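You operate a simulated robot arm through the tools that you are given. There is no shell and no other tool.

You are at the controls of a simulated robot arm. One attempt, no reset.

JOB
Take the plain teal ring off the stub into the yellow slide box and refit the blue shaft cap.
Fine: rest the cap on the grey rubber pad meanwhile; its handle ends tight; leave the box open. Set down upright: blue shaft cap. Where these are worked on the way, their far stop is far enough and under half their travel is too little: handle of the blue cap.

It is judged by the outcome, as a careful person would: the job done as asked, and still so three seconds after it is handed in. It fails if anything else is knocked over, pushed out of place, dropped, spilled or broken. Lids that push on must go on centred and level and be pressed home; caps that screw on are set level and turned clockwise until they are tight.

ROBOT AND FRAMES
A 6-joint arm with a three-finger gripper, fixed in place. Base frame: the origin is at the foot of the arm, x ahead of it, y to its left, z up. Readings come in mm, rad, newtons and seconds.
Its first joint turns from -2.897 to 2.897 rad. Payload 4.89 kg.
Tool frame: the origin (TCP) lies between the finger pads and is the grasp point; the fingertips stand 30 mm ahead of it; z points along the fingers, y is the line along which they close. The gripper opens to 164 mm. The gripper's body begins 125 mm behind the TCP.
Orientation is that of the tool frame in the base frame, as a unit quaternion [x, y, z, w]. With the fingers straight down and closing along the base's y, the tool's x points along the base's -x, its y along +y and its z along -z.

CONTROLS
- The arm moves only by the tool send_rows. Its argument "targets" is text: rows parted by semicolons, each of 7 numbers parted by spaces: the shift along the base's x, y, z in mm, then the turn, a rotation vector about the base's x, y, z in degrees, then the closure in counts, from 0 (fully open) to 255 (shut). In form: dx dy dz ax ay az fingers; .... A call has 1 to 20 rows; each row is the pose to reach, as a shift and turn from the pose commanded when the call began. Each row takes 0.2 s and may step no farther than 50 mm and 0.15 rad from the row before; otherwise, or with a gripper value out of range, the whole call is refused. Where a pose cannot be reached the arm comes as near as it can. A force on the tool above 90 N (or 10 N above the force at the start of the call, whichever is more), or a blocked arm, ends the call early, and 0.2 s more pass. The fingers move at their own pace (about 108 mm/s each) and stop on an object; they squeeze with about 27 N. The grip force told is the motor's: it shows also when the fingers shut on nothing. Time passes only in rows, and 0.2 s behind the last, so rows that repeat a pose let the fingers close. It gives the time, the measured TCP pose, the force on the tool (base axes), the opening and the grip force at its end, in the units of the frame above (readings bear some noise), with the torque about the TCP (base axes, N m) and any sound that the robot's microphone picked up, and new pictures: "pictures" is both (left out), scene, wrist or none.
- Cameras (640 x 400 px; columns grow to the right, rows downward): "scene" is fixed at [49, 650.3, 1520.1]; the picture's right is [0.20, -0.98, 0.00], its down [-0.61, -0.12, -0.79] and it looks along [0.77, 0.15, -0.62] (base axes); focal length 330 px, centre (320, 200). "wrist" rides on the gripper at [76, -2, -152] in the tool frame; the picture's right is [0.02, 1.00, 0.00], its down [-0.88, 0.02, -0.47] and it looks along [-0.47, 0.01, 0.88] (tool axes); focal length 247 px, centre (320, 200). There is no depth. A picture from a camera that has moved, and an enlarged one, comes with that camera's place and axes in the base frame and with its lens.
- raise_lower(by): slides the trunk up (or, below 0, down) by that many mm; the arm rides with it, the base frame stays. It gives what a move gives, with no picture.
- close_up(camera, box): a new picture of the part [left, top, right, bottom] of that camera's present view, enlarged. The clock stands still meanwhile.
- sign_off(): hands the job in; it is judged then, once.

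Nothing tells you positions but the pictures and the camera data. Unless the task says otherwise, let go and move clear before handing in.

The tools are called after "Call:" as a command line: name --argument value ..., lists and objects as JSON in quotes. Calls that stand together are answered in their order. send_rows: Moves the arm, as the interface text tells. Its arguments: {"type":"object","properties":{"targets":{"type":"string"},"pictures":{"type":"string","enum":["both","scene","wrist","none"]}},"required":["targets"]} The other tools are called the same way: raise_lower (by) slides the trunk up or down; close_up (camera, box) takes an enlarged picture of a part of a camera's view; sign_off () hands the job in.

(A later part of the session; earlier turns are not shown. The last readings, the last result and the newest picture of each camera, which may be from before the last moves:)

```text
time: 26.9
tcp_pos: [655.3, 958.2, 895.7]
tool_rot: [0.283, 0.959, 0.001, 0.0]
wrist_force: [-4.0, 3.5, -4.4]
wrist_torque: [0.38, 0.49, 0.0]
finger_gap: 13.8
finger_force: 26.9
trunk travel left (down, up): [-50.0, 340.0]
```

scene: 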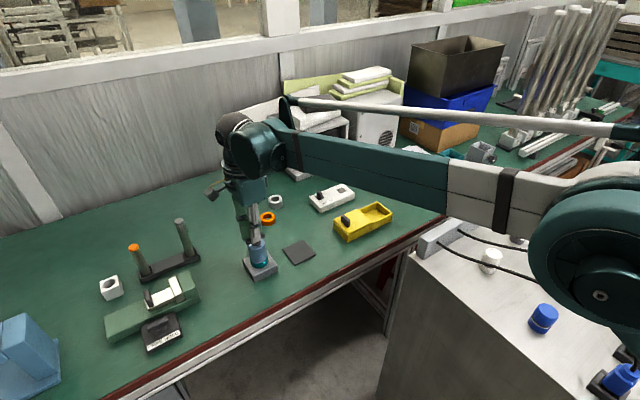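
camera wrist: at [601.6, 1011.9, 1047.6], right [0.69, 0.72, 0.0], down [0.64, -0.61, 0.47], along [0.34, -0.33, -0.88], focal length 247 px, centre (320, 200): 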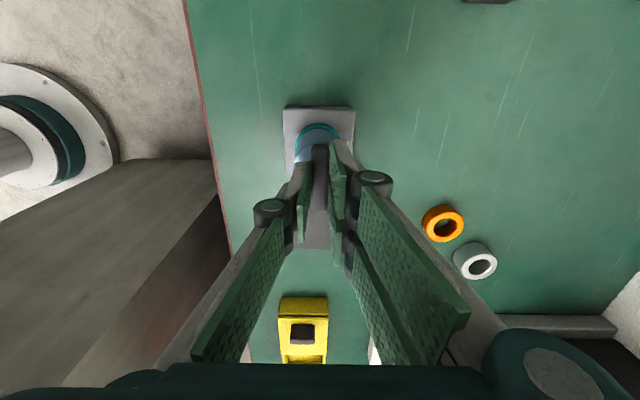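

Call:
send_rows --targets "0 0 0 0 0 6 255; 0 0 0 0 0 12 255; 0 0 0 0 0 18 255; 0 0 0 0 0 24 255; 0 0 0 0 0 30 255; 0 0 0 0 0 30 255"

Call:
close_up --camera "scene" --box '[225, 195, 295, 285]'

Call:
close_up --camera "wrist" --box '[220, 60, 420, 260]'

```text
time: 28.4
tcp_pos: [656.2, 957.6, 897.4]
tool_rot: [0.025, 1.0, 0.0, 0.0]
wrist_force: [0.4, 0.0, 0.7]
wrist_torque: [0.01, 0.02, 0.0]
finger_gap: 13.5
finger_force: 26.5
trunk travel left (down, up): [-50.0, 340.0]
camera wrist: at [580.5, 961.3, 1048.4], right [0.03, 1.0, 0.0], down [0.88, -0.03, 0.47], along [0.47, -0.01, -0.88], focal length 247 px, centre (320, 200)
```

scene: 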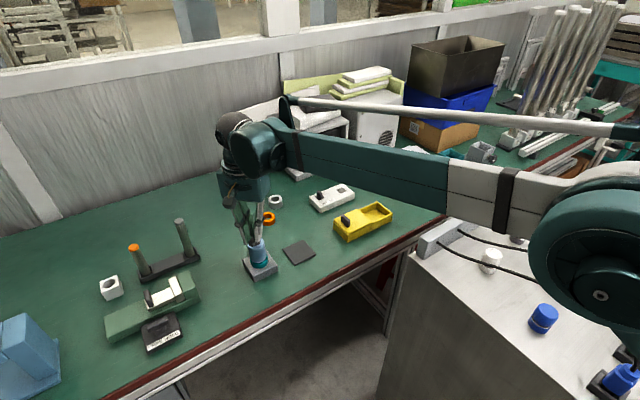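
wrist: 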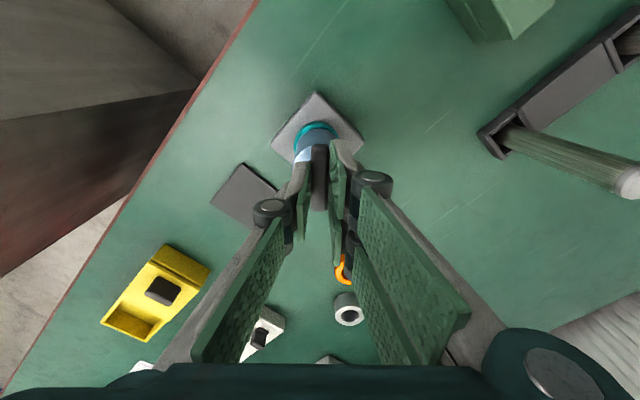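

```text
4.44 times, centred on (260, 240) of scene
camera zoom: at [49.0, 650.3, 1520.1], right [0.2, -0.98, 0.0], down [-0.61, -0.12, -0.79], along [0.77, 0.15, -0.62], focal length 1466 px, centre (587, 22)
```

zoom: 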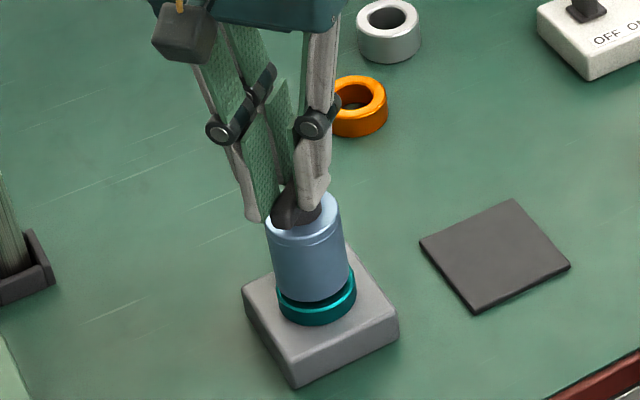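

```text
2.00 times, centred on (320, 160) of wrist
camera zoom: at [580.5, 961.3, 1048.4], right [0.03, 1.0, 0.0], down [0.88, -0.03, 0.47], along [0.47, -0.01, -0.88], focal length 494 px, centre (320, 280)
```

zoom: 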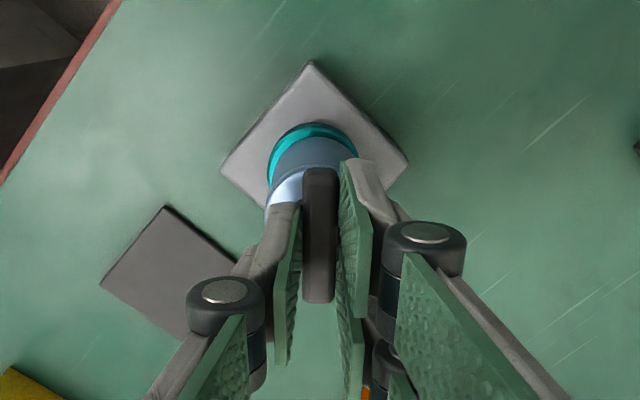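

The bar turns with the gripper and the cap is rising off the ring, so this is the loosening direction. I'll continue turning, letting it rise.

Call:
send_rows --targets "0 0 0 0 0 6 255; 0 0 0 0 0 12 255; 0 0 0 0 0 18 255; 0 0 0 0 0 24 255; 0 0 0 0 0 30 255; 0 0 0 0 0 30 255" --pictures "none"

Call:
close_up --camera "scene" --box '[225, 195, 295, 285]'

```text
time: 29.8
tcp_pos: [656.2, 957.2, 896.3]
tool_rot: [-0.234, 0.972, 0.0, 0.0]
wrist_force: [-8.5, -6.4, -0.1]
wrist_torque: [-0.58, 0.77, -0.03]
finger_gap: 13.5
finger_force: 26.9
trunk travel left (down, up): [-50.0, 340.0]
```

```text
4.44 times, centred on (260, 240) of scene
camera zoom: at [49.0, 650.3, 1520.1], right [0.2, -0.98, 0.0], down [-0.61, -0.12, -0.79], along [0.77, 0.15, -0.62], focal length 1466 px, centre (587, 22)
```

zoom: 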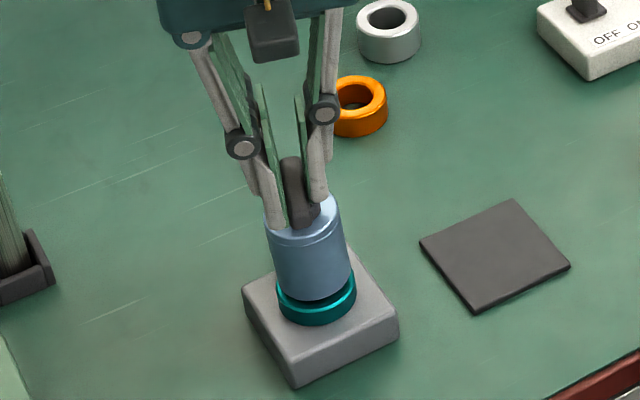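

Call:
send_rows --targets "0 0 0 0 0 6 255; 0 0 0 0 0 12 255; 0 0 0 0 0 18 255; 0 0 0 0 0 18 255" --pictures "none"

Call:
close_up --camera "scene" --box '[225, 195, 295, 285]'

```text
time: 30.8
tcp_pos: [657.3, 957.2, 895.4]
tool_rot: [-0.384, 0.924, 0.0, 0.0]
wrist_force: [-7.1, -6.1, 1.3]
wrist_torque: [-0.56, 0.63, 0.01]
finger_gap: 13.6
finger_force: 26.7
trunk travel left (down, up): [-50.0, 340.0]
```

```text
4.44 times, centred on (260, 240) of scene
camera zoom: at [49.0, 650.3, 1520.1], right [0.2, -0.98, 0.0], down [-0.61, -0.12, -0.79], along [0.77, 0.15, -0.62], focal length 1466 px, centre (587, 22)
```

zoom: 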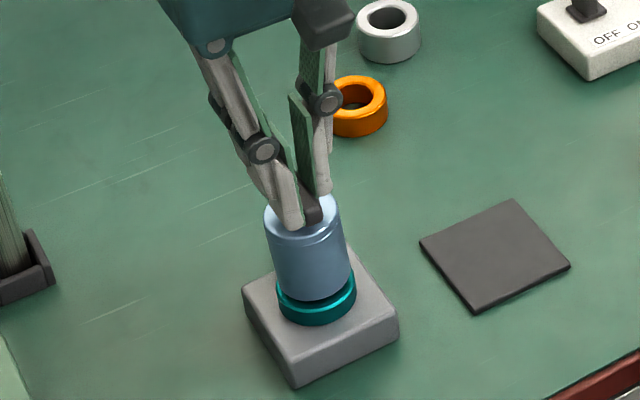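

Call:
send_rows --targets "0 0 0.5 0 0 6 255; 0 0 1 0 0 12 255; 0 0 1.5 0 0 18 255; 0 0 2 0 0 24 255; 0 0 2.5 0 0 30 255; 0 0 2.5 0 0 30 255" --pictures "none"

Call:
close_up --camera "scene" --box '[225, 195, 295, 285]'

```text
time: 32.1
tcp_pos: [658.3, 958.0, 898.3]
tool_rot: [-0.61, 0.792, 0.0, 0.001]
wrist_force: [-0.1, -9.8, -4.9]
wrist_torque: [-0.85, 0.03, -0.01]
finger_gap: 13.9
finger_force: 27.4
trunk travel left (down, up): [-50.0, 340.0]
```

```text
4.44 times, centred on (260, 240) of scene
camera zoom: at [49.0, 650.3, 1520.1], right [0.2, -0.98, 0.0], down [-0.61, -0.12, -0.79], along [0.77, 0.15, -0.62], focal length 1466 px, centre (587, 22)
```

zoom: 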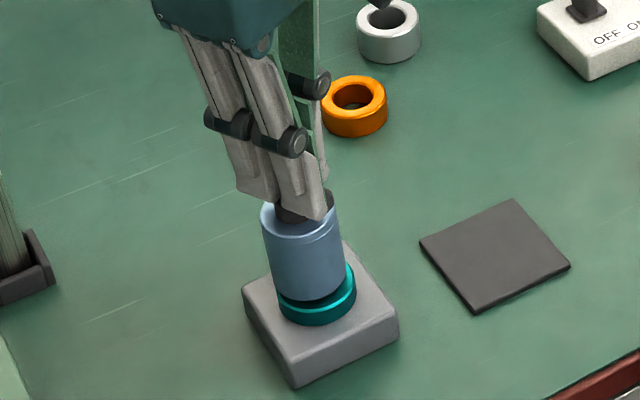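

Call:
close_up --camera "scene" --box '[240, 235, 280, 275]'

Call:
close_up --camera "wrist" --box '[220, 60, 420, 260]'

```text
10.00 times, centred on (260, 255) of scene
camera zoom: at [49.0, 650.3, 1520.1], right [0.2, -0.98, 0.0], down [-0.61, -0.12, -0.79], along [0.77, 0.15, -0.62], focal length 3298 px, centre (920, -350)
```

zoom: 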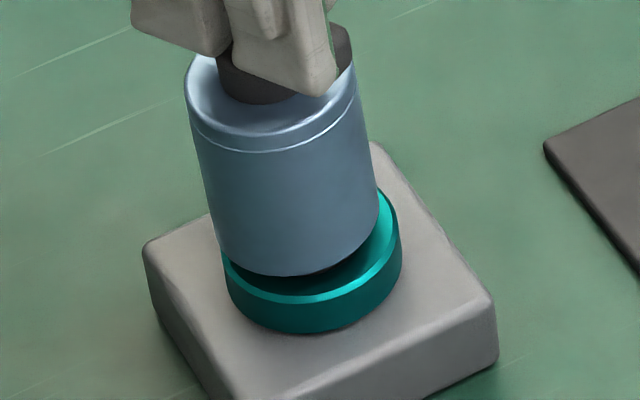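

```text
2.00 times, centred on (320, 160) of wrist
camera zoom: at [639.9, 884.6, 1050.9], right [-0.97, 0.24, 0.0], down [0.21, 0.86, 0.47], along [0.11, 0.46, -0.88], focal length 494 px, centre (320, 280)
```

zoom: 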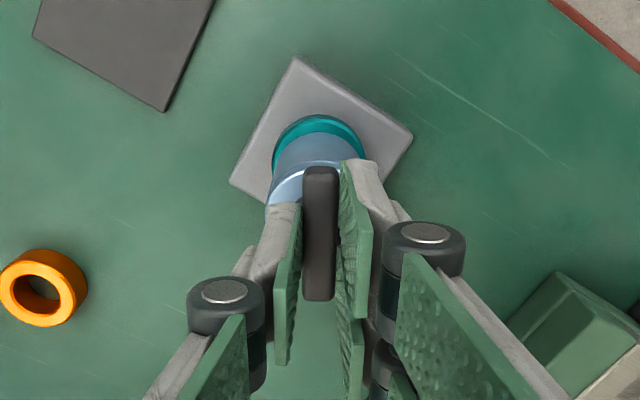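

The cap has turned about 120° and is slightly off the ring with a small sideways load. I'll ease sideways and keep turning, watching for the stop.

Call:
send_rows --targets "0 -1 0 0 0 0 255; 0 -1 0.4 0 0 6 255; 0 -1 0.8 0 0 12 255; 0 -1 1.2 0 0 18 255; 0 -1 1.6 0 0 24 255; 0 -1 2 0 0 30 255; 0 -1 2 0 0 30 255" --pictures "none"

Call:
close_up --camera "scene" --box '[240, 235, 280, 275]'

Call:
close_up --camera "wrist" --box '[220, 60, 420, 260]'

```text
time: 33.8
tcp_pos: [656.5, 957.4, 899.9]
tool_rot: [0.793, -0.609, 0.0, 0.0]
wrist_force: [-0.1, -0.9, -1.3]
wrist_torque: [0.0, -0.02, 0.02]
finger_gap: 13.5
finger_force: 26.6
trunk travel left (down, up): [-50.0, 340.0]
```

```text
10.00 times, centred on (260, 255) of scene
camera zoom: at [49.0, 650.3, 1520.1], right [0.2, -0.98, 0.0], down [-0.61, -0.12, -0.79], along [0.77, 0.15, -0.62], focal length 3298 px, centre (920, -350)
```

zoom: 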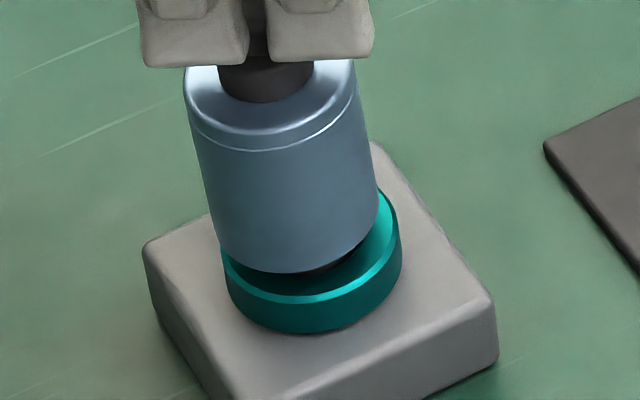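

```text
2.00 times, centred on (320, 160) of wrist
camera zoom: at [679.3, 884.9, 1053.0], right [-0.96, -0.28, 0.0], down [-0.25, 0.85, 0.47], along [-0.13, 0.45, -0.88], focal length 494 px, centre (320, 280)
```

zoom: 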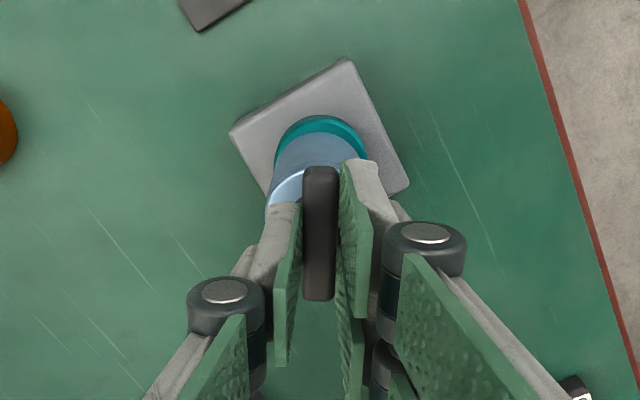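

Total turn is now 150° with no resistance. I'll test whether the cap is free with a small lift.

Call:
send_rows --targets "0 0 2 0 0 0 255; 0 0 4 0 0 0 255; 0 0 6 0 0 0 255; 0 0 6 0 0 0 255" --pictures "none"

Call:
close_up --camera "scene" --box '[240, 235, 280, 275]'

```text
time: 34.8
tcp_pos: [658.4, 955.5, 906.9]
tool_rot: [0.793, -0.609, 0.0, 0.0]
wrist_force: [0.5, 1.0, -2.0]
wrist_torque: [0.0, -0.07, 0.02]
finger_gap: 13.8
finger_force: 26.8
trunk travel left (down, up): [-50.0, 340.0]
```

```text
10.00 times, centred on (260, 255) of scene
camera zoom: at [49.0, 650.3, 1520.1], right [0.2, -0.98, 0.0], down [-0.61, -0.12, -0.79], along [0.77, 0.15, -0.62], focal length 3298 px, centre (920, -350)
```

zoom: 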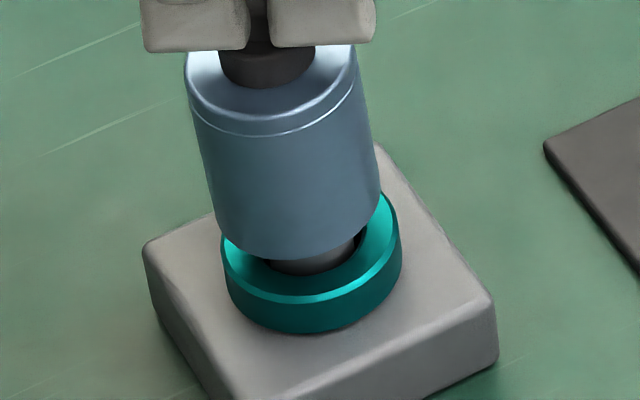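

The cap lifts freely with only its own weight felt, so it is released. I'll raise it well clear of the stub and look.

Call:
send_rows --targets "0 0 12 0 0 0 255; 0 0 24 0 0 0 255; 0 0 36 0 0 0 255; 0 0 50 0 0 0 255; 0 0 65 0 0 0 255; 0 0 80 0 0 0 255; 0 0 80 0 0 0 255"

Call:
close_up --camera "scene" --box '[225, 195, 295, 285]'

Call:
close_up --camera "wrist" --box '[220, 60, 420, 260]'

```text
time: 36.4
tcp_pos: [657.2, 956.6, 986.3]
tool_rot: [0.793, -0.609, 0.001, 0.0]
wrist_force: [-0.3, 0.3, -1.7]
wrist_torque: [0.02, 0.01, 0.0]
finger_gap: 13.4
finger_force: 26.5
trunk travel left (down, up): [-50.0, 340.0]
camera wrist: at [679.1, 884.3, 1139.9], right [-0.96, -0.28, 0.0], down [-0.25, 0.85, 0.47], along [-0.13, 0.45, -0.88], focal length 247 px, centre (320, 200)
```

scene: 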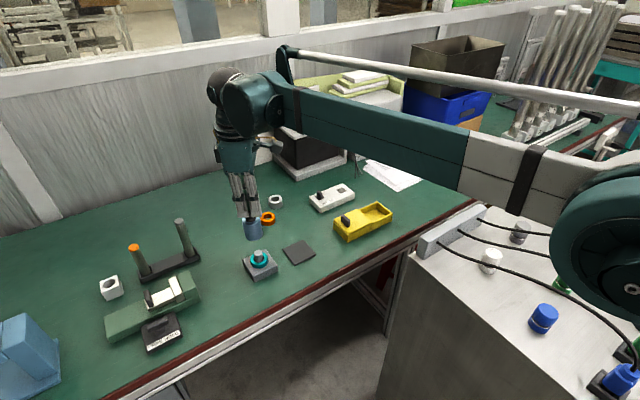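
wrist: 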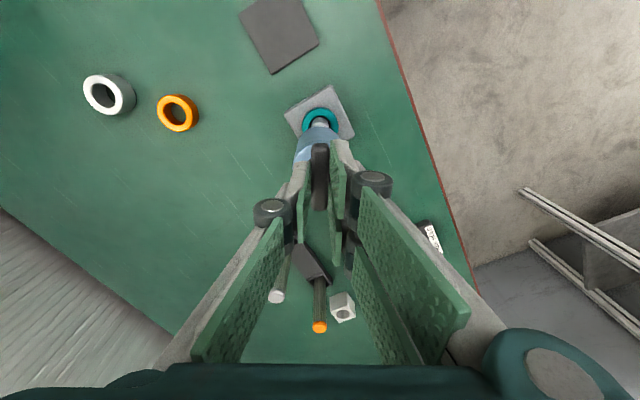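

```text
4.44 times, centred on (260, 240) of scene
camera zoom: at [49.0, 650.3, 1520.1], right [0.2, -0.98, 0.0], down [-0.61, -0.12, -0.79], along [0.77, 0.15, -0.62], focal length 1466 px, centre (587, 22)
```

zoom: 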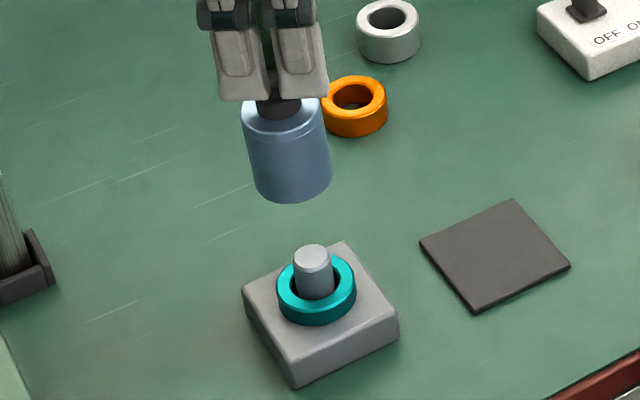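

```text
2.00 times, centred on (320, 160) of wrist
camera zoom: at [679.1, 884.3, 1139.9], right [-0.96, -0.28, 0.0], down [-0.25, 0.85, 0.47], along [-0.13, 0.45, -0.88], focal length 494 px, centre (320, 280)
```

zoom: 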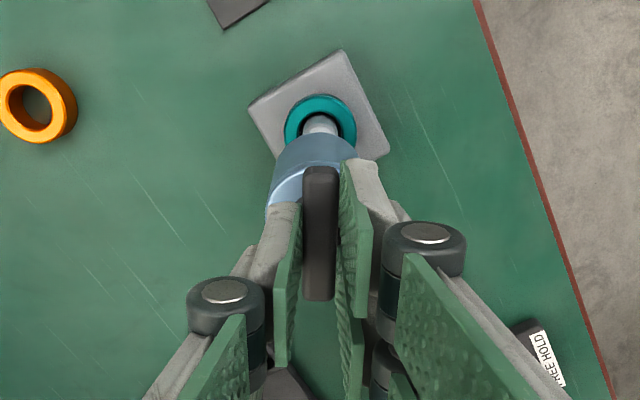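

The cap is clear and hangs level. Next I'll carry it over the grey pad and lower to just above it.

Call:
send_rows --targets "20 -26 0 0 0 0 255; 40 -52 0 0 0 0 255; 60 -78 0 0 0 0 255; 80 -104 0 0 0 0 255; 80 -104 -25 0 0 0 255; 80 -104 -50 0 0 0 255; 80 -104 -75 0 0 0 255; 80 -104 -100 0 0 0 255; 80 -104 -108 0 0 0 255; 80 -104 -108 0 0 0 255"

Call:
close_up --camera "scene" --box '[255, 205, 335, 275]'

Call:
close_up --camera "wrist" --box '[220, 60, 420, 260]'

```text
time: 38.5
tcp_pos: [735.9, 851.6, 880.1]
tool_rot: [0.793, -0.609, 0.0, 0.001]
wrist_force: [0.9, 0.5, -1.7]
wrist_torque: [-0.04, 0.0, -0.02]
finger_gap: 13.5
finger_force: 27.0
trunk travel left (down, up): [-50.0, 340.0]
camera wrist: at [758.7, 779.2, 1031.5], right [-0.96, -0.28, 0.0], down [-0.25, 0.85, 0.47], along [-0.13, 0.45, -0.88], focal length 247 px, centre (320, 200)
```

scene: 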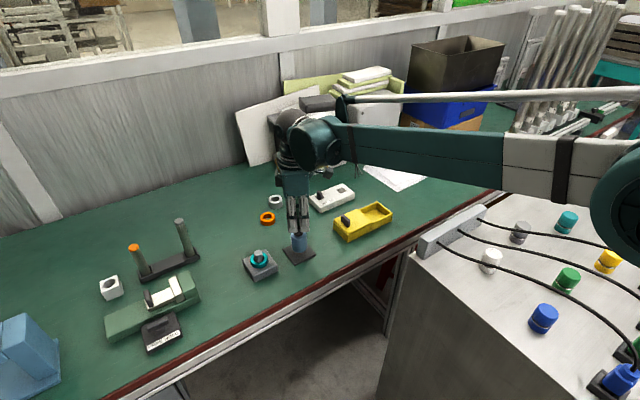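
wrist: 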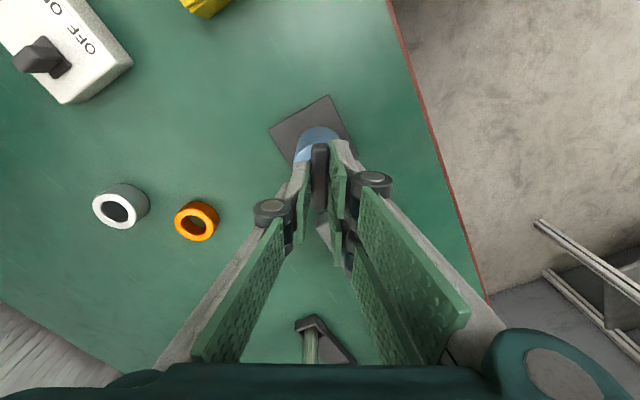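

```text
5.71 times, centred on (295, 240) of scene
camera zoom: at [49.0, 650.3, 1520.1], right [0.2, -0.98, 0.0], down [-0.61, -0.12, -0.79], along [0.77, 0.15, -0.62], focal length 1885 px, centre (463, -29)
```

zoom: 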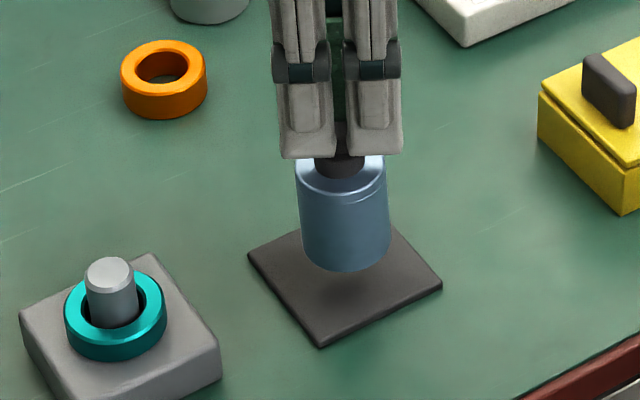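

```text
2.00 times, centred on (320, 160) of wrist
camera zoom: at [758.7, 779.2, 1031.5], right [-0.96, -0.28, 0.0], down [-0.25, 0.85, 0.47], along [-0.13, 0.45, -0.88], focal length 494 px, centre (320, 280)
```

zoom: 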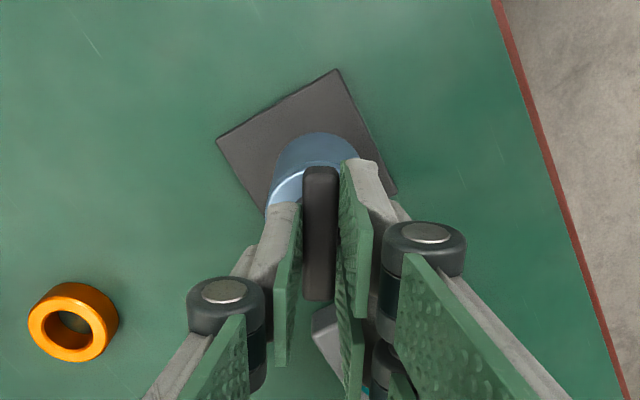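

Call:
send_rows --targets "4 0 -8 0 0 0 255; 5 0 -15 0 0 0 255; 5 0 -19 0 0 0 255; 5 0 -19 0 0 0 255" --pictures "none"

Call:
close_up --camera "scene" --box '[270, 220, 330, 270]'

```text
time: 39.5
tcp_pos: [743.1, 850.9, 860.9]
tool_rot: [0.793, -0.609, 0.0, 0.0]
wrist_force: [0.5, 0.2, -1.7]
wrist_torque: [0.01, -0.02, -0.01]
finger_gap: 13.7
finger_force: 27.1
trunk travel left (down, up): [-50.0, 340.0]
```

```text
8.00 times, centred on (300, 245) of scene
camera zoom: at [49.0, 650.3, 1520.1], right [0.2, -0.98, 0.0], down [-0.61, -0.12, -0.79], along [0.77, 0.15, -0.62], focal length 2638 px, centre (480, -160)
```

zoom: 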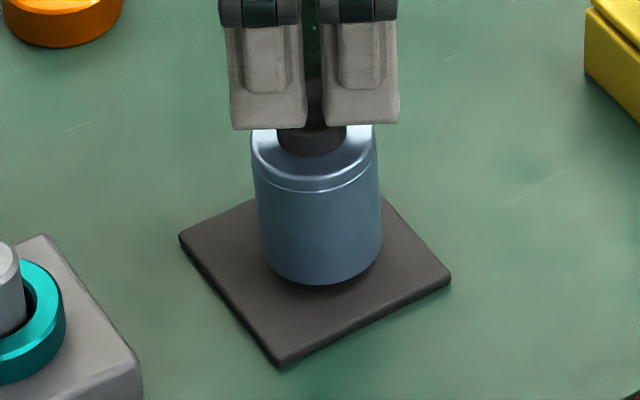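

Call:
send_rows --targets "0 0 -1.5 0 0 0 255; 0 0 -3 0 0 0 255; 0 0 -4.5 0 0 0 255; 0 0 -4.5 0 0 0 255" --pictures "none"

Call:
close_up --camera "scene" --box '[270, 220, 330, 270]'

```text
time: 40.5
tcp_pos: [741.0, 853.9, 854.7]
tool_rot: [0.793, -0.609, 0.0, 0.0]
wrist_force: [-0.8, 0.1, -2.5]
wrist_torque: [-0.01, 0.02, 0.02]
finger_gap: 13.5
finger_force: 26.8
trunk travel left (down, up): [-50.0, 340.0]
```

```text
8.00 times, centred on (300, 245) of scene
camera zoom: at [49.0, 650.3, 1520.1], right [0.2, -0.98, 0.0], down [-0.61, -0.12, -0.79], along [0.77, 0.15, -0.62], focal length 2638 px, centre (480, -160)
```

zoom: 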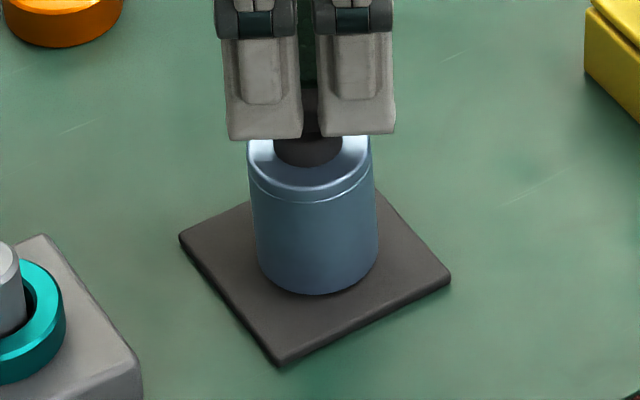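

Call:
send_rows --targets "0 0 -1 0 0 0 255; 0 0 -2 0 0 0 255; 0 0 -2 0 0 0 255" --pictures "none"

Call:
close_up --camera "scene" --box '[270, 220, 330, 270]'

```text
time: 41.4
tcp_pos: [740.8, 852.7, 853.6]
tool_rot: [0.793, -0.609, 0.0, 0.0]
wrist_force: [-0.3, 5.7, 14.1]
wrist_torque: [0.89, 0.24, 0.01]
finger_gap: 13.7
finger_force: 27.5
trunk travel left (down, up): [-50.0, 340.0]
```

```text
8.00 times, centred on (300, 245) of scene
camera zoom: at [49.0, 650.3, 1520.1], right [0.2, -0.98, 0.0], down [-0.61, -0.12, -0.79], along [0.77, 0.15, -0.62], focal length 2638 px, centre (480, -160)
```

zoom: 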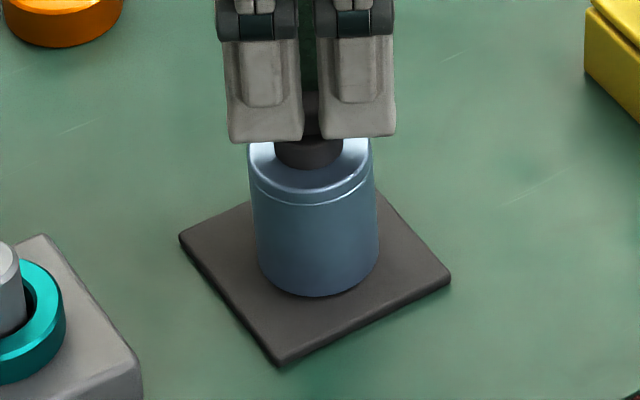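

The cap rests on the pad (14 N contact). I'll release it and lift straight up.

Call:
send_rows --targets "0 0 0.3 0 0 0 250; 0 0 0.3 0 0 0 235; 0 0 0.3 0 0 0 205; 0 0 0.3 0 0 0 165; 0 0 0.3 0 0 0 165; 0 0 15 0 0 0 165; 0 0 40 0 0 0 165; 0 0 80 0 0 0 165; 0 0 120 0 0 0 165; 0 0 145 0 0 0 165; 0 0 145 0 0 0 165"

Call:
close_up --camera "scene" --box '[235, 220, 335, 290]'

Call:
close_up --camera "wrist" --box '[220, 60, 420, 260]'

```text
time: 43.8
tcp_pos: [743.0, 852.5, 999.5]
tool_rot: [0.794, -0.608, 0.0, 0.0]
wrist_force: [-0.3, 0.8, 0.5]
wrist_torque: [0.0, -0.03, -0.02]
finger_gap: 58.0
finger_force: 0.1
trunk travel left (down, up): [-50.0, 340.0]
camera wrist: at [765.1, 779.2, 1151.3], right [-0.96, -0.28, 0.0], down [-0.25, 0.85, 0.47], along [-0.13, 0.45, -0.88], focal length 247 px, centre (320, 200)
```

scene: 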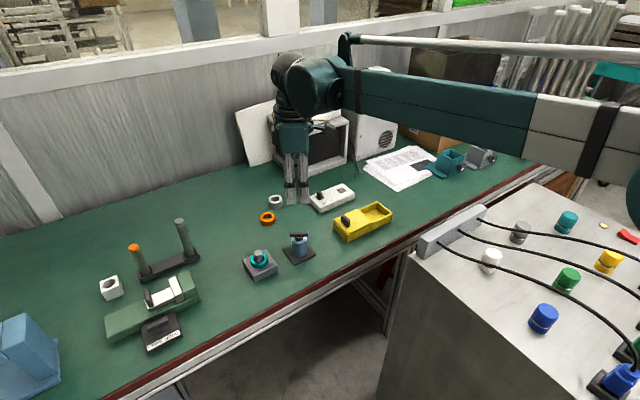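
wrist: 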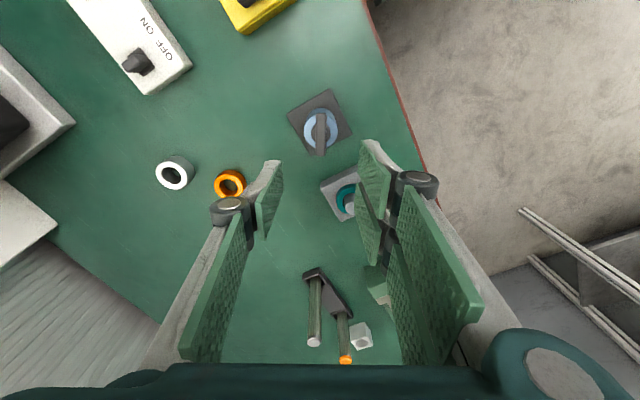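

```text
5.71 times, centred on (285, 255) of scene
camera zoom: at [49.0, 650.3, 1520.1], right [0.2, -0.98, 0.0], down [-0.61, -0.12, -0.79], along [0.77, 0.15, -0.62], focal length 1885 px, centre (520, -114)
```

zoom: 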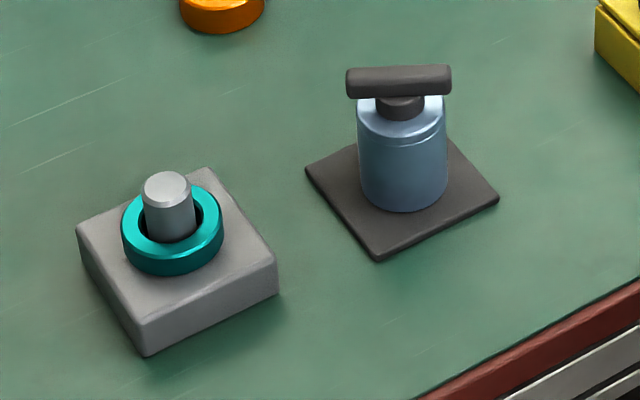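

```text
2.00 times, centred on (320, 160) of wrist
camera zoom: at [765.1, 779.2, 1151.3], right [-0.96, -0.28, 0.0], down [-0.25, 0.85, 0.47], along [-0.13, 0.45, -0.88], focal length 494 px, centre (320, 280)
```

zoom: 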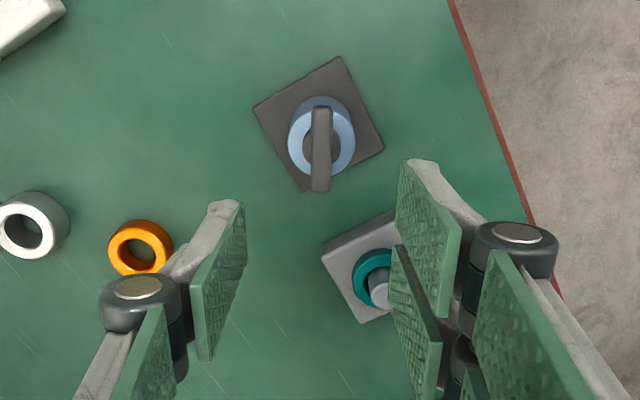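

The cap stands upright on the pad and the ring and stub are exposed. I'll move above the stub, rotating to 45° so the same orientation later fits along the box's long side.

Call:
send_rows --targets "-11 13 0 0 0 -7.5 140; -22 26 0 0 0 -15 140; -33 39 0 0 0 -22.5 140; -44 52 0 0 0 -30 140; -55 65 0 0 0 -37.5 140; -66 78 0 0 0 -45 140; -77 91 -10 0 0 -52.5 140; -87 104.5 -20 0 0 -60 140; -87 104.5 -30 0 0 -60 140; -87 104.5 -30 0 0 -60 140"

Call:
close_up --camera "wrist" --box '[220, 60, 420, 200]'

Call:
close_up --camera "scene" --box '[235, 220, 335, 290]'

```text
time: 46.0
tcp_pos: [653.7, 955.7, 968.0]
tool_rot: [-0.382, 0.924, -0.001, 0.0]
wrist_force: [0.4, 0.1, -0.3]
wrist_torque: [-0.02, -0.01, 0.01]
finger_gap: 73.8
finger_force: 0.1
trunk travel left (down, up): [-50.0, 340.0]
camera wrist: at [601.8, 902.7, 1120.0], right [-0.72, 0.69, 0.0], down [0.61, 0.64, 0.47], along [0.33, 0.34, -0.88], focal length 247 px, centre (320, 200)
```

scene: 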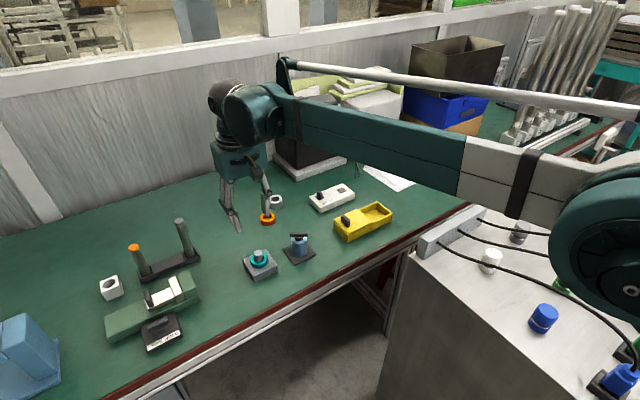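
wrist: 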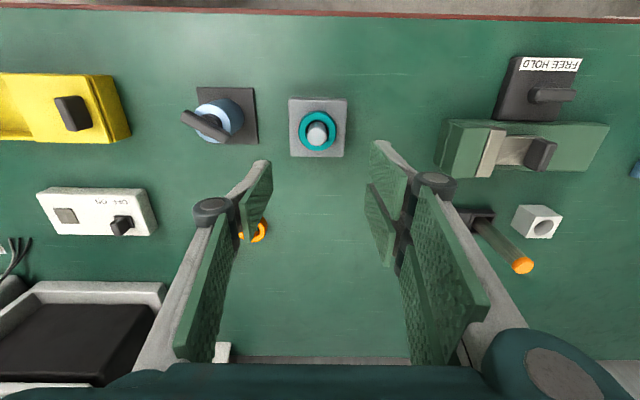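

```text
2.86 times, centred on (320, 130) of wrist
camera zoom: at [601.8, 902.7, 1120.0], right [-0.72, 0.69, 0.0], down [0.61, 0.64, 0.47], along [0.33, 0.34, -0.88], focal length 706 px, centre (320, 400)
```

zoom: 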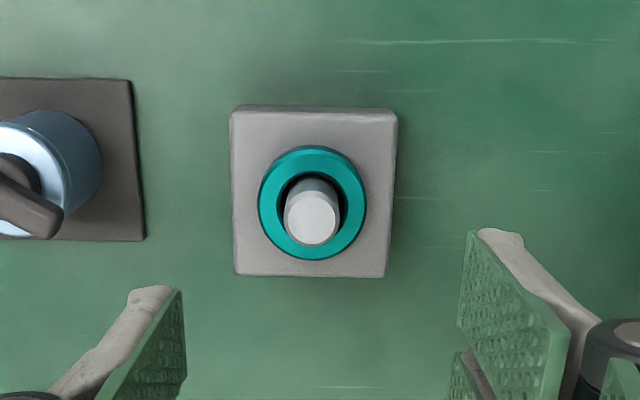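

```text
5.71 times, centred on (285, 255) of scene
camera zoom: at [49.0, 650.3, 1520.1], right [0.2, -0.98, 0.0], down [-0.61, -0.12, -0.79], along [0.77, 0.15, -0.62], focal length 1885 px, centre (520, -114)
```

zoom: 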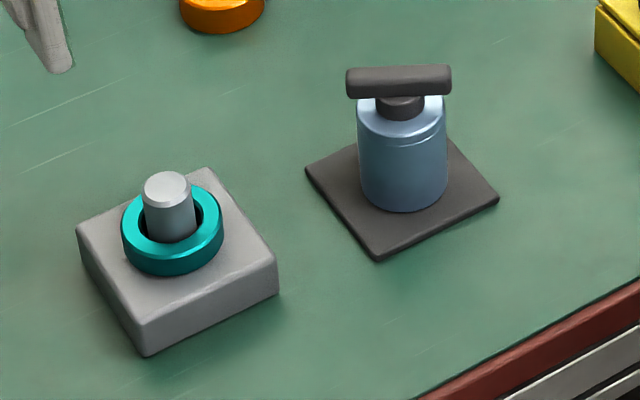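

The ring/stub axis is about 4 mm off along the gripper's closing line. I'll correct that, descend partway and re-check.

Call:
send_rows --targets "1.3 -1.8 -20 0 0 0 140; 2.5 -3.5 -45 0 0 0 140; 2.5 -3.5 -70 0 0 0 140; 2.5 -3.5 -95 0 0 0 140; 2.5 -3.5 -95 0 0 0 140"

Call:
close_up --camera "wrist" --box '[200, 70, 440, 240]'

Call:
close_up --camera "scene" --box '[225, 210, 305, 290]'

```text
time: 47.1
tcp_pos: [658.0, 952.0, 873.0]
tool_rot: [-0.382, 0.924, 0.0, -0.001]
wrist_force: [-0.7, -0.8, 0.1]
wrist_torque: [0.01, 0.0, 0.02]
finger_gap: 73.7
finger_force: 0.1
trunk travel left (down, up): [-50.0, 340.0]
camera wrist: at [606.0, 897.8, 1024.8], right [-0.72, 0.69, 0.0], down [0.61, 0.64, 0.47], along [0.33, 0.34, -0.88], focal length 247 px, centre (320, 200)
```

scene: 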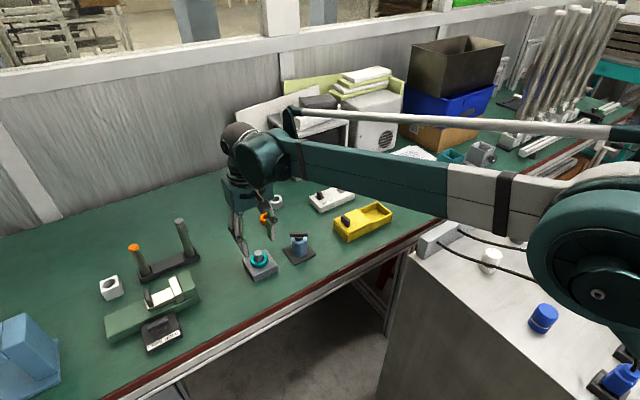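
wrist: 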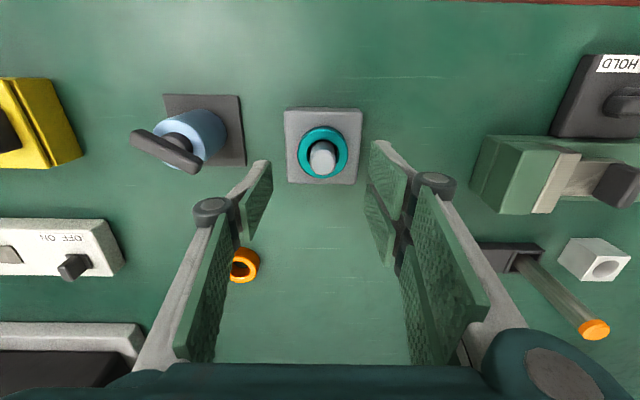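

```text
2.35 times, centred on (320, 155) of wrist
camera zoom: at [606.0, 897.8, 1024.8], right [-0.72, 0.69, 0.0], down [0.61, 0.64, 0.47], along [0.33, 0.34, -0.88], focal length 581 px, centre (320, 306)
```

zoom: 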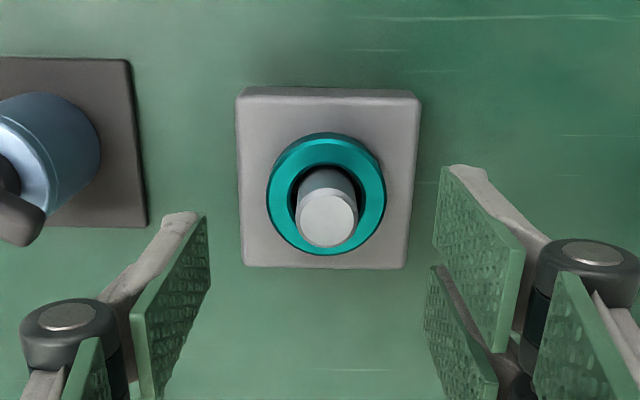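

```text
5.00 times, centred on (265, 250) of scene
camera zoom: at [49.0, 650.3, 1520.1], right [0.2, -0.98, 0.0], down [-0.61, -0.12, -0.79], along [0.77, 0.15, -0.62], focal length 1649 px, centre (595, -50)
```

zoom: 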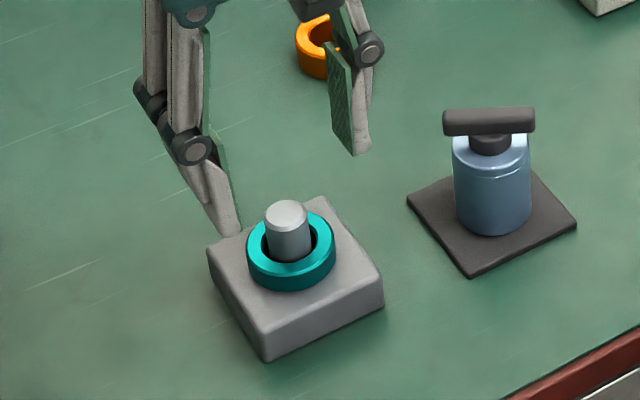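

Call:
send_rows --targets "-1.5 1.5 -20 0 0 0 140; -1.5 1.5 -40 0 0 0 140; -1.5 1.5 -55 0 0 0 140; -1.5 1.5 -60 0 0 0 140; -1.5 1.5 -60 0 0 0 140"

Call:
close_up --camera "wrist" --box '[200, 70, 440, 240]'

Call:
close_up --camera "scene" --box '[230, 225, 290, 285]'

```text
time: 48.4
tcp_pos: [657.0, 954.5, 813.3]
tool_rot: [-0.382, 0.924, 0.0, 0.0]
wrist_force: [-0.1, 0.4, 0.6]
wrist_torque: [-0.01, 0.01, 0.0]
finger_gap: 74.1
finger_force: 0.0
trunk travel left (down, up): [-50.0, 340.0]
camera wrist: at [604.4, 901.2, 965.6], right [-0.72, 0.69, 0.0], down [0.61, 0.64, 0.47], along [0.33, 0.34, -0.88], focal length 247 px, centre (320, 200)
```

scene: 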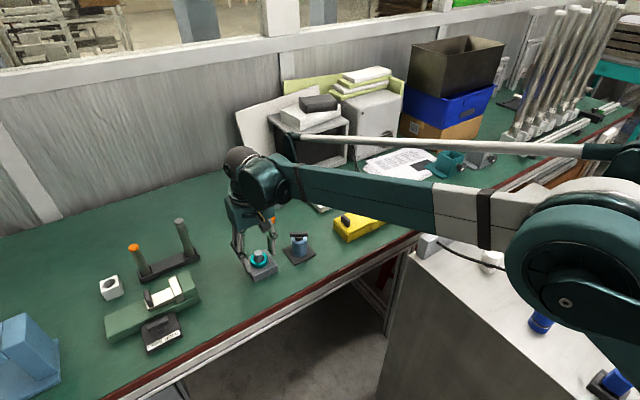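
wrist: 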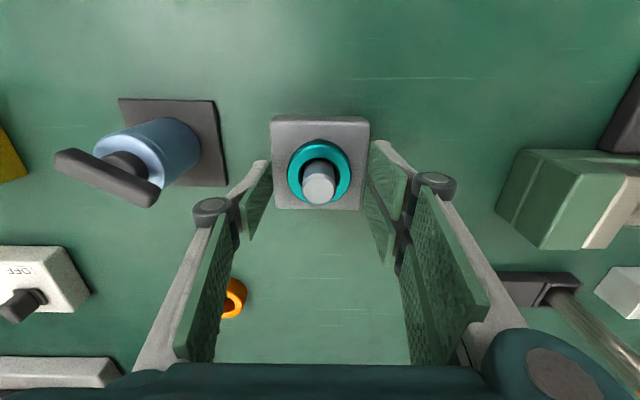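

```text
2.35 times, centred on (320, 155) of wrist
camera zoom: at [604.4, 901.2, 965.6], right [-0.72, 0.69, 0.0], down [0.61, 0.64, 0.47], along [0.33, 0.34, -0.88], focal length 581 px, centre (320, 306)
```

zoom: 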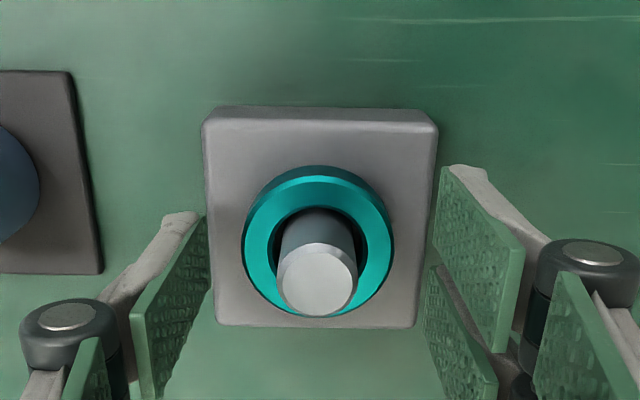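

```text
6.67 times, centred on (260, 255) of scene
camera zoom: at [49.0, 650.3, 1520.1], right [0.2, -0.98, 0.0], down [-0.61, -0.12, -0.79], along [0.77, 0.15, -0.62], focal length 2199 px, centre (720, -167)
```

zoom: 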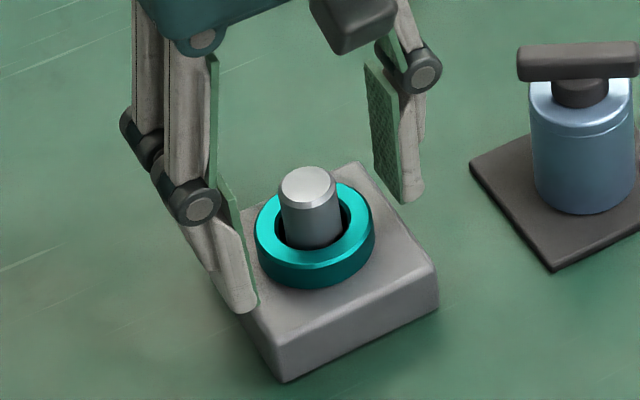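

The fingertips are around 7 mm above the block and beside the ring. I'll close on the ring.

Call:
send_rows --targets "0 0 0 0 0 0 160; 0 0 0 0 0 0 180; 0 0 0 0 0 0 200; 0 0 0 0 0 0 255; 0 0 0 0 0 0 255"

Call:
close_up --camera "wrist" --box '[200, 70, 440, 240]'

Call:
close_up --camera "scene" --box '[230, 225, 290, 285]'

```text
time: 49.5
tcp_pos: [657.1, 953.1, 815.1]
tool_rot: [-0.382, 0.924, 0.001, 0.001]
wrist_force: [4.2, -9.9, 18.4]
wrist_torque: [-0.3, -0.1, 0.0]
finger_gap: 24.1
finger_force: 27.3
trunk travel left (down, up): [-50.0, 340.0]
camera wrist: at [604.6, 899.9, 967.2], right [-0.72, 0.69, 0.0], down [0.61, 0.64, 0.47], along [0.33, 0.34, -0.88], focal length 247 px, centre (320, 200)
```

scene: 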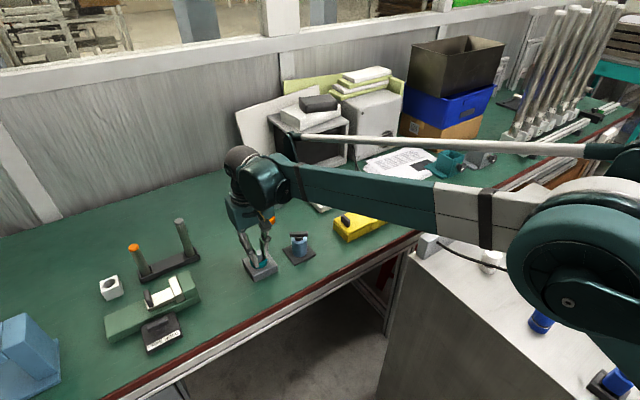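
wrist: 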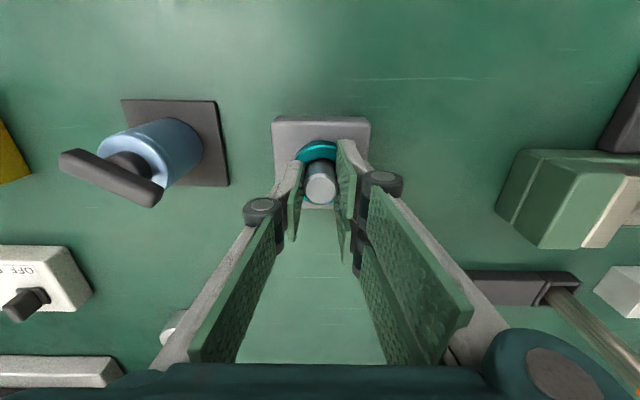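

```text
2.35 times, centred on (320, 155) of wrist
camera zoom: at [604.6, 899.9, 967.2], right [-0.72, 0.69, 0.0], down [0.61, 0.64, 0.47], along [0.33, 0.34, -0.88], focal length 581 px, centre (320, 306)
```

zoom: 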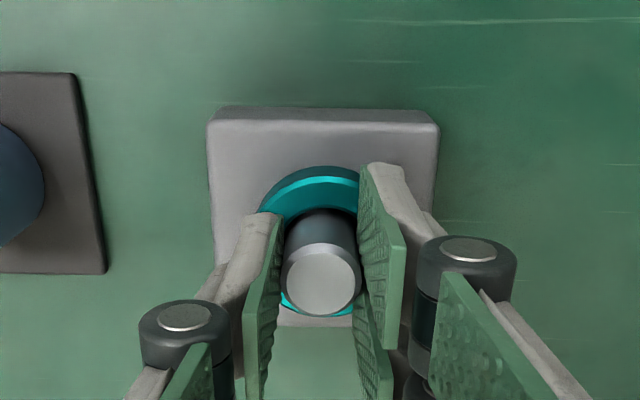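

```text
6.67 times, centred on (260, 255) of scene
camera zoom: at [49.0, 650.3, 1520.1], right [0.2, -0.98, 0.0], down [-0.61, -0.12, -0.79], along [0.77, 0.15, -0.62], focal length 2199 px, centre (720, -167)
```

zoom: 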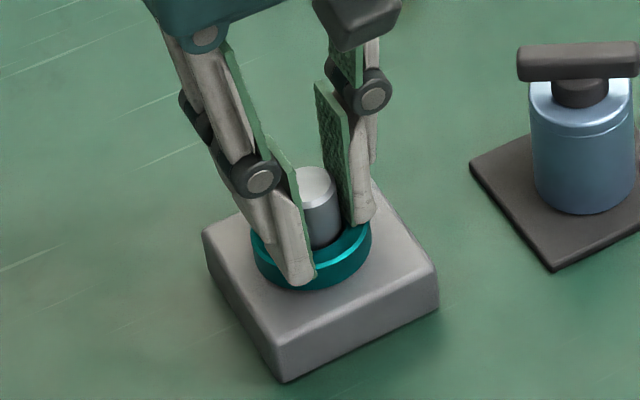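

The fingers closed just above the ring and touched the stub, so the ring is lower than I judged (top ≈784). I'll reopen, go about 8 mm lower and try again.

Call:
send_rows --targets "0 0 2 0 0 0 240; 0 0 3 0 0 0 190; 0 0 3 0 0 0 140; 0 0 3 0 0 0 140; 0 0 3 0 0 0 140; 0 0 0 0 0 0 140; 0 0 -4 0 0 0 140; 0 0 -7.5 0 0 0 140; 0 0 -7.5 0 0 0 140"

Call:
close_up --camera "scene" --box '[230, 225, 290, 285]'

Call:
close_up --camera "wrist" --box '[200, 70, 440, 240]'

```text
time: 51.5
tcp_pos: [655.0, 956.2, 805.7]
tool_rot: [-0.383, 0.924, 0.0, 0.0]
wrist_force: [0.3, 0.1, -0.9]
wrist_torque: [0.02, -0.01, 0.03]
finger_gap: 74.0
finger_force: 0.0
trunk travel left (down, up): [-50.0, 340.0]
camera wrist: at [602.5, 901.6, 958.3], right [-0.72, 0.69, 0.0], down [0.61, 0.64, 0.47], along [0.33, 0.34, -0.88], focal length 247 px, centre (320, 200)
```

scene: 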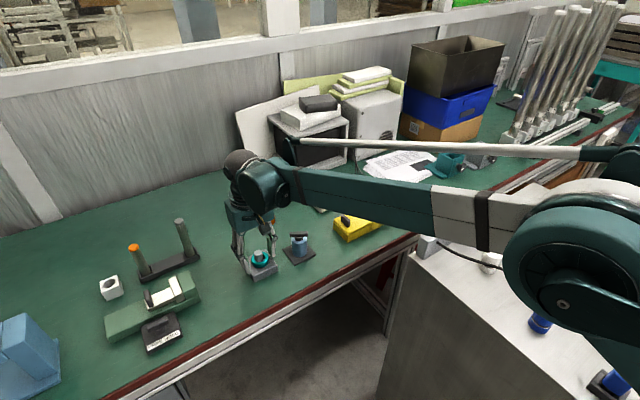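
wrist: 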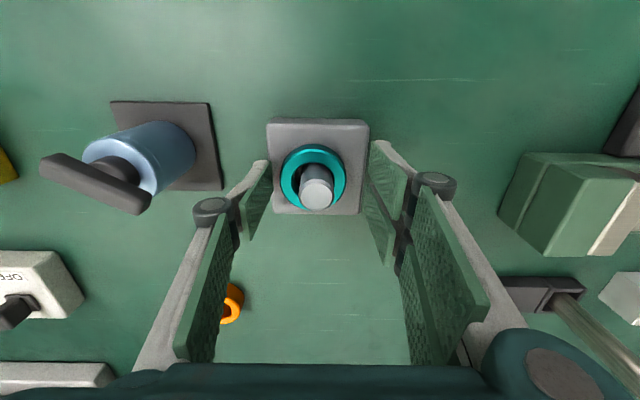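

```text
6.67 times, centred on (260, 255) of scene
camera zoom: at [49.0, 650.3, 1520.1], right [0.2, -0.98, 0.0], down [-0.61, -0.12, -0.79], along [0.77, 0.15, -0.62], focal length 2199 px, centre (720, -167)
```

zoom: 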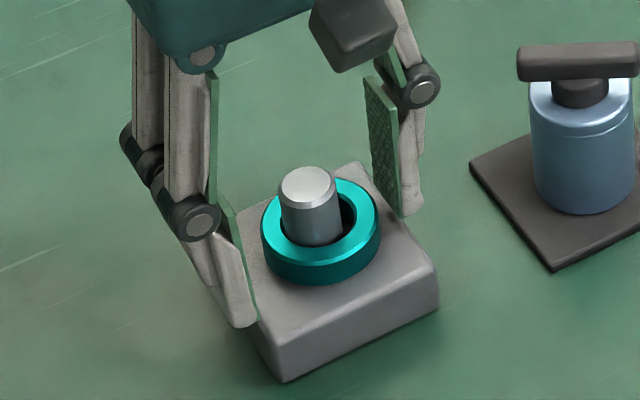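

```text
2.35 times, centred on (320, 155) of wrist
camera zoom: at [602.5, 901.6, 958.3], right [-0.72, 0.69, 0.0], down [0.61, 0.64, 0.47], along [0.33, 0.34, -0.88], focal length 581 px, centre (320, 306)
```

zoom: 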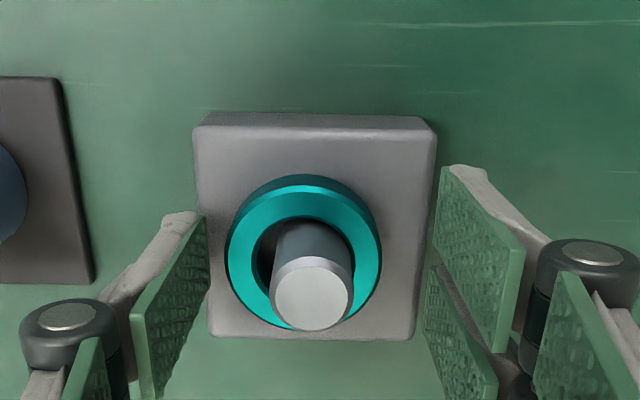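

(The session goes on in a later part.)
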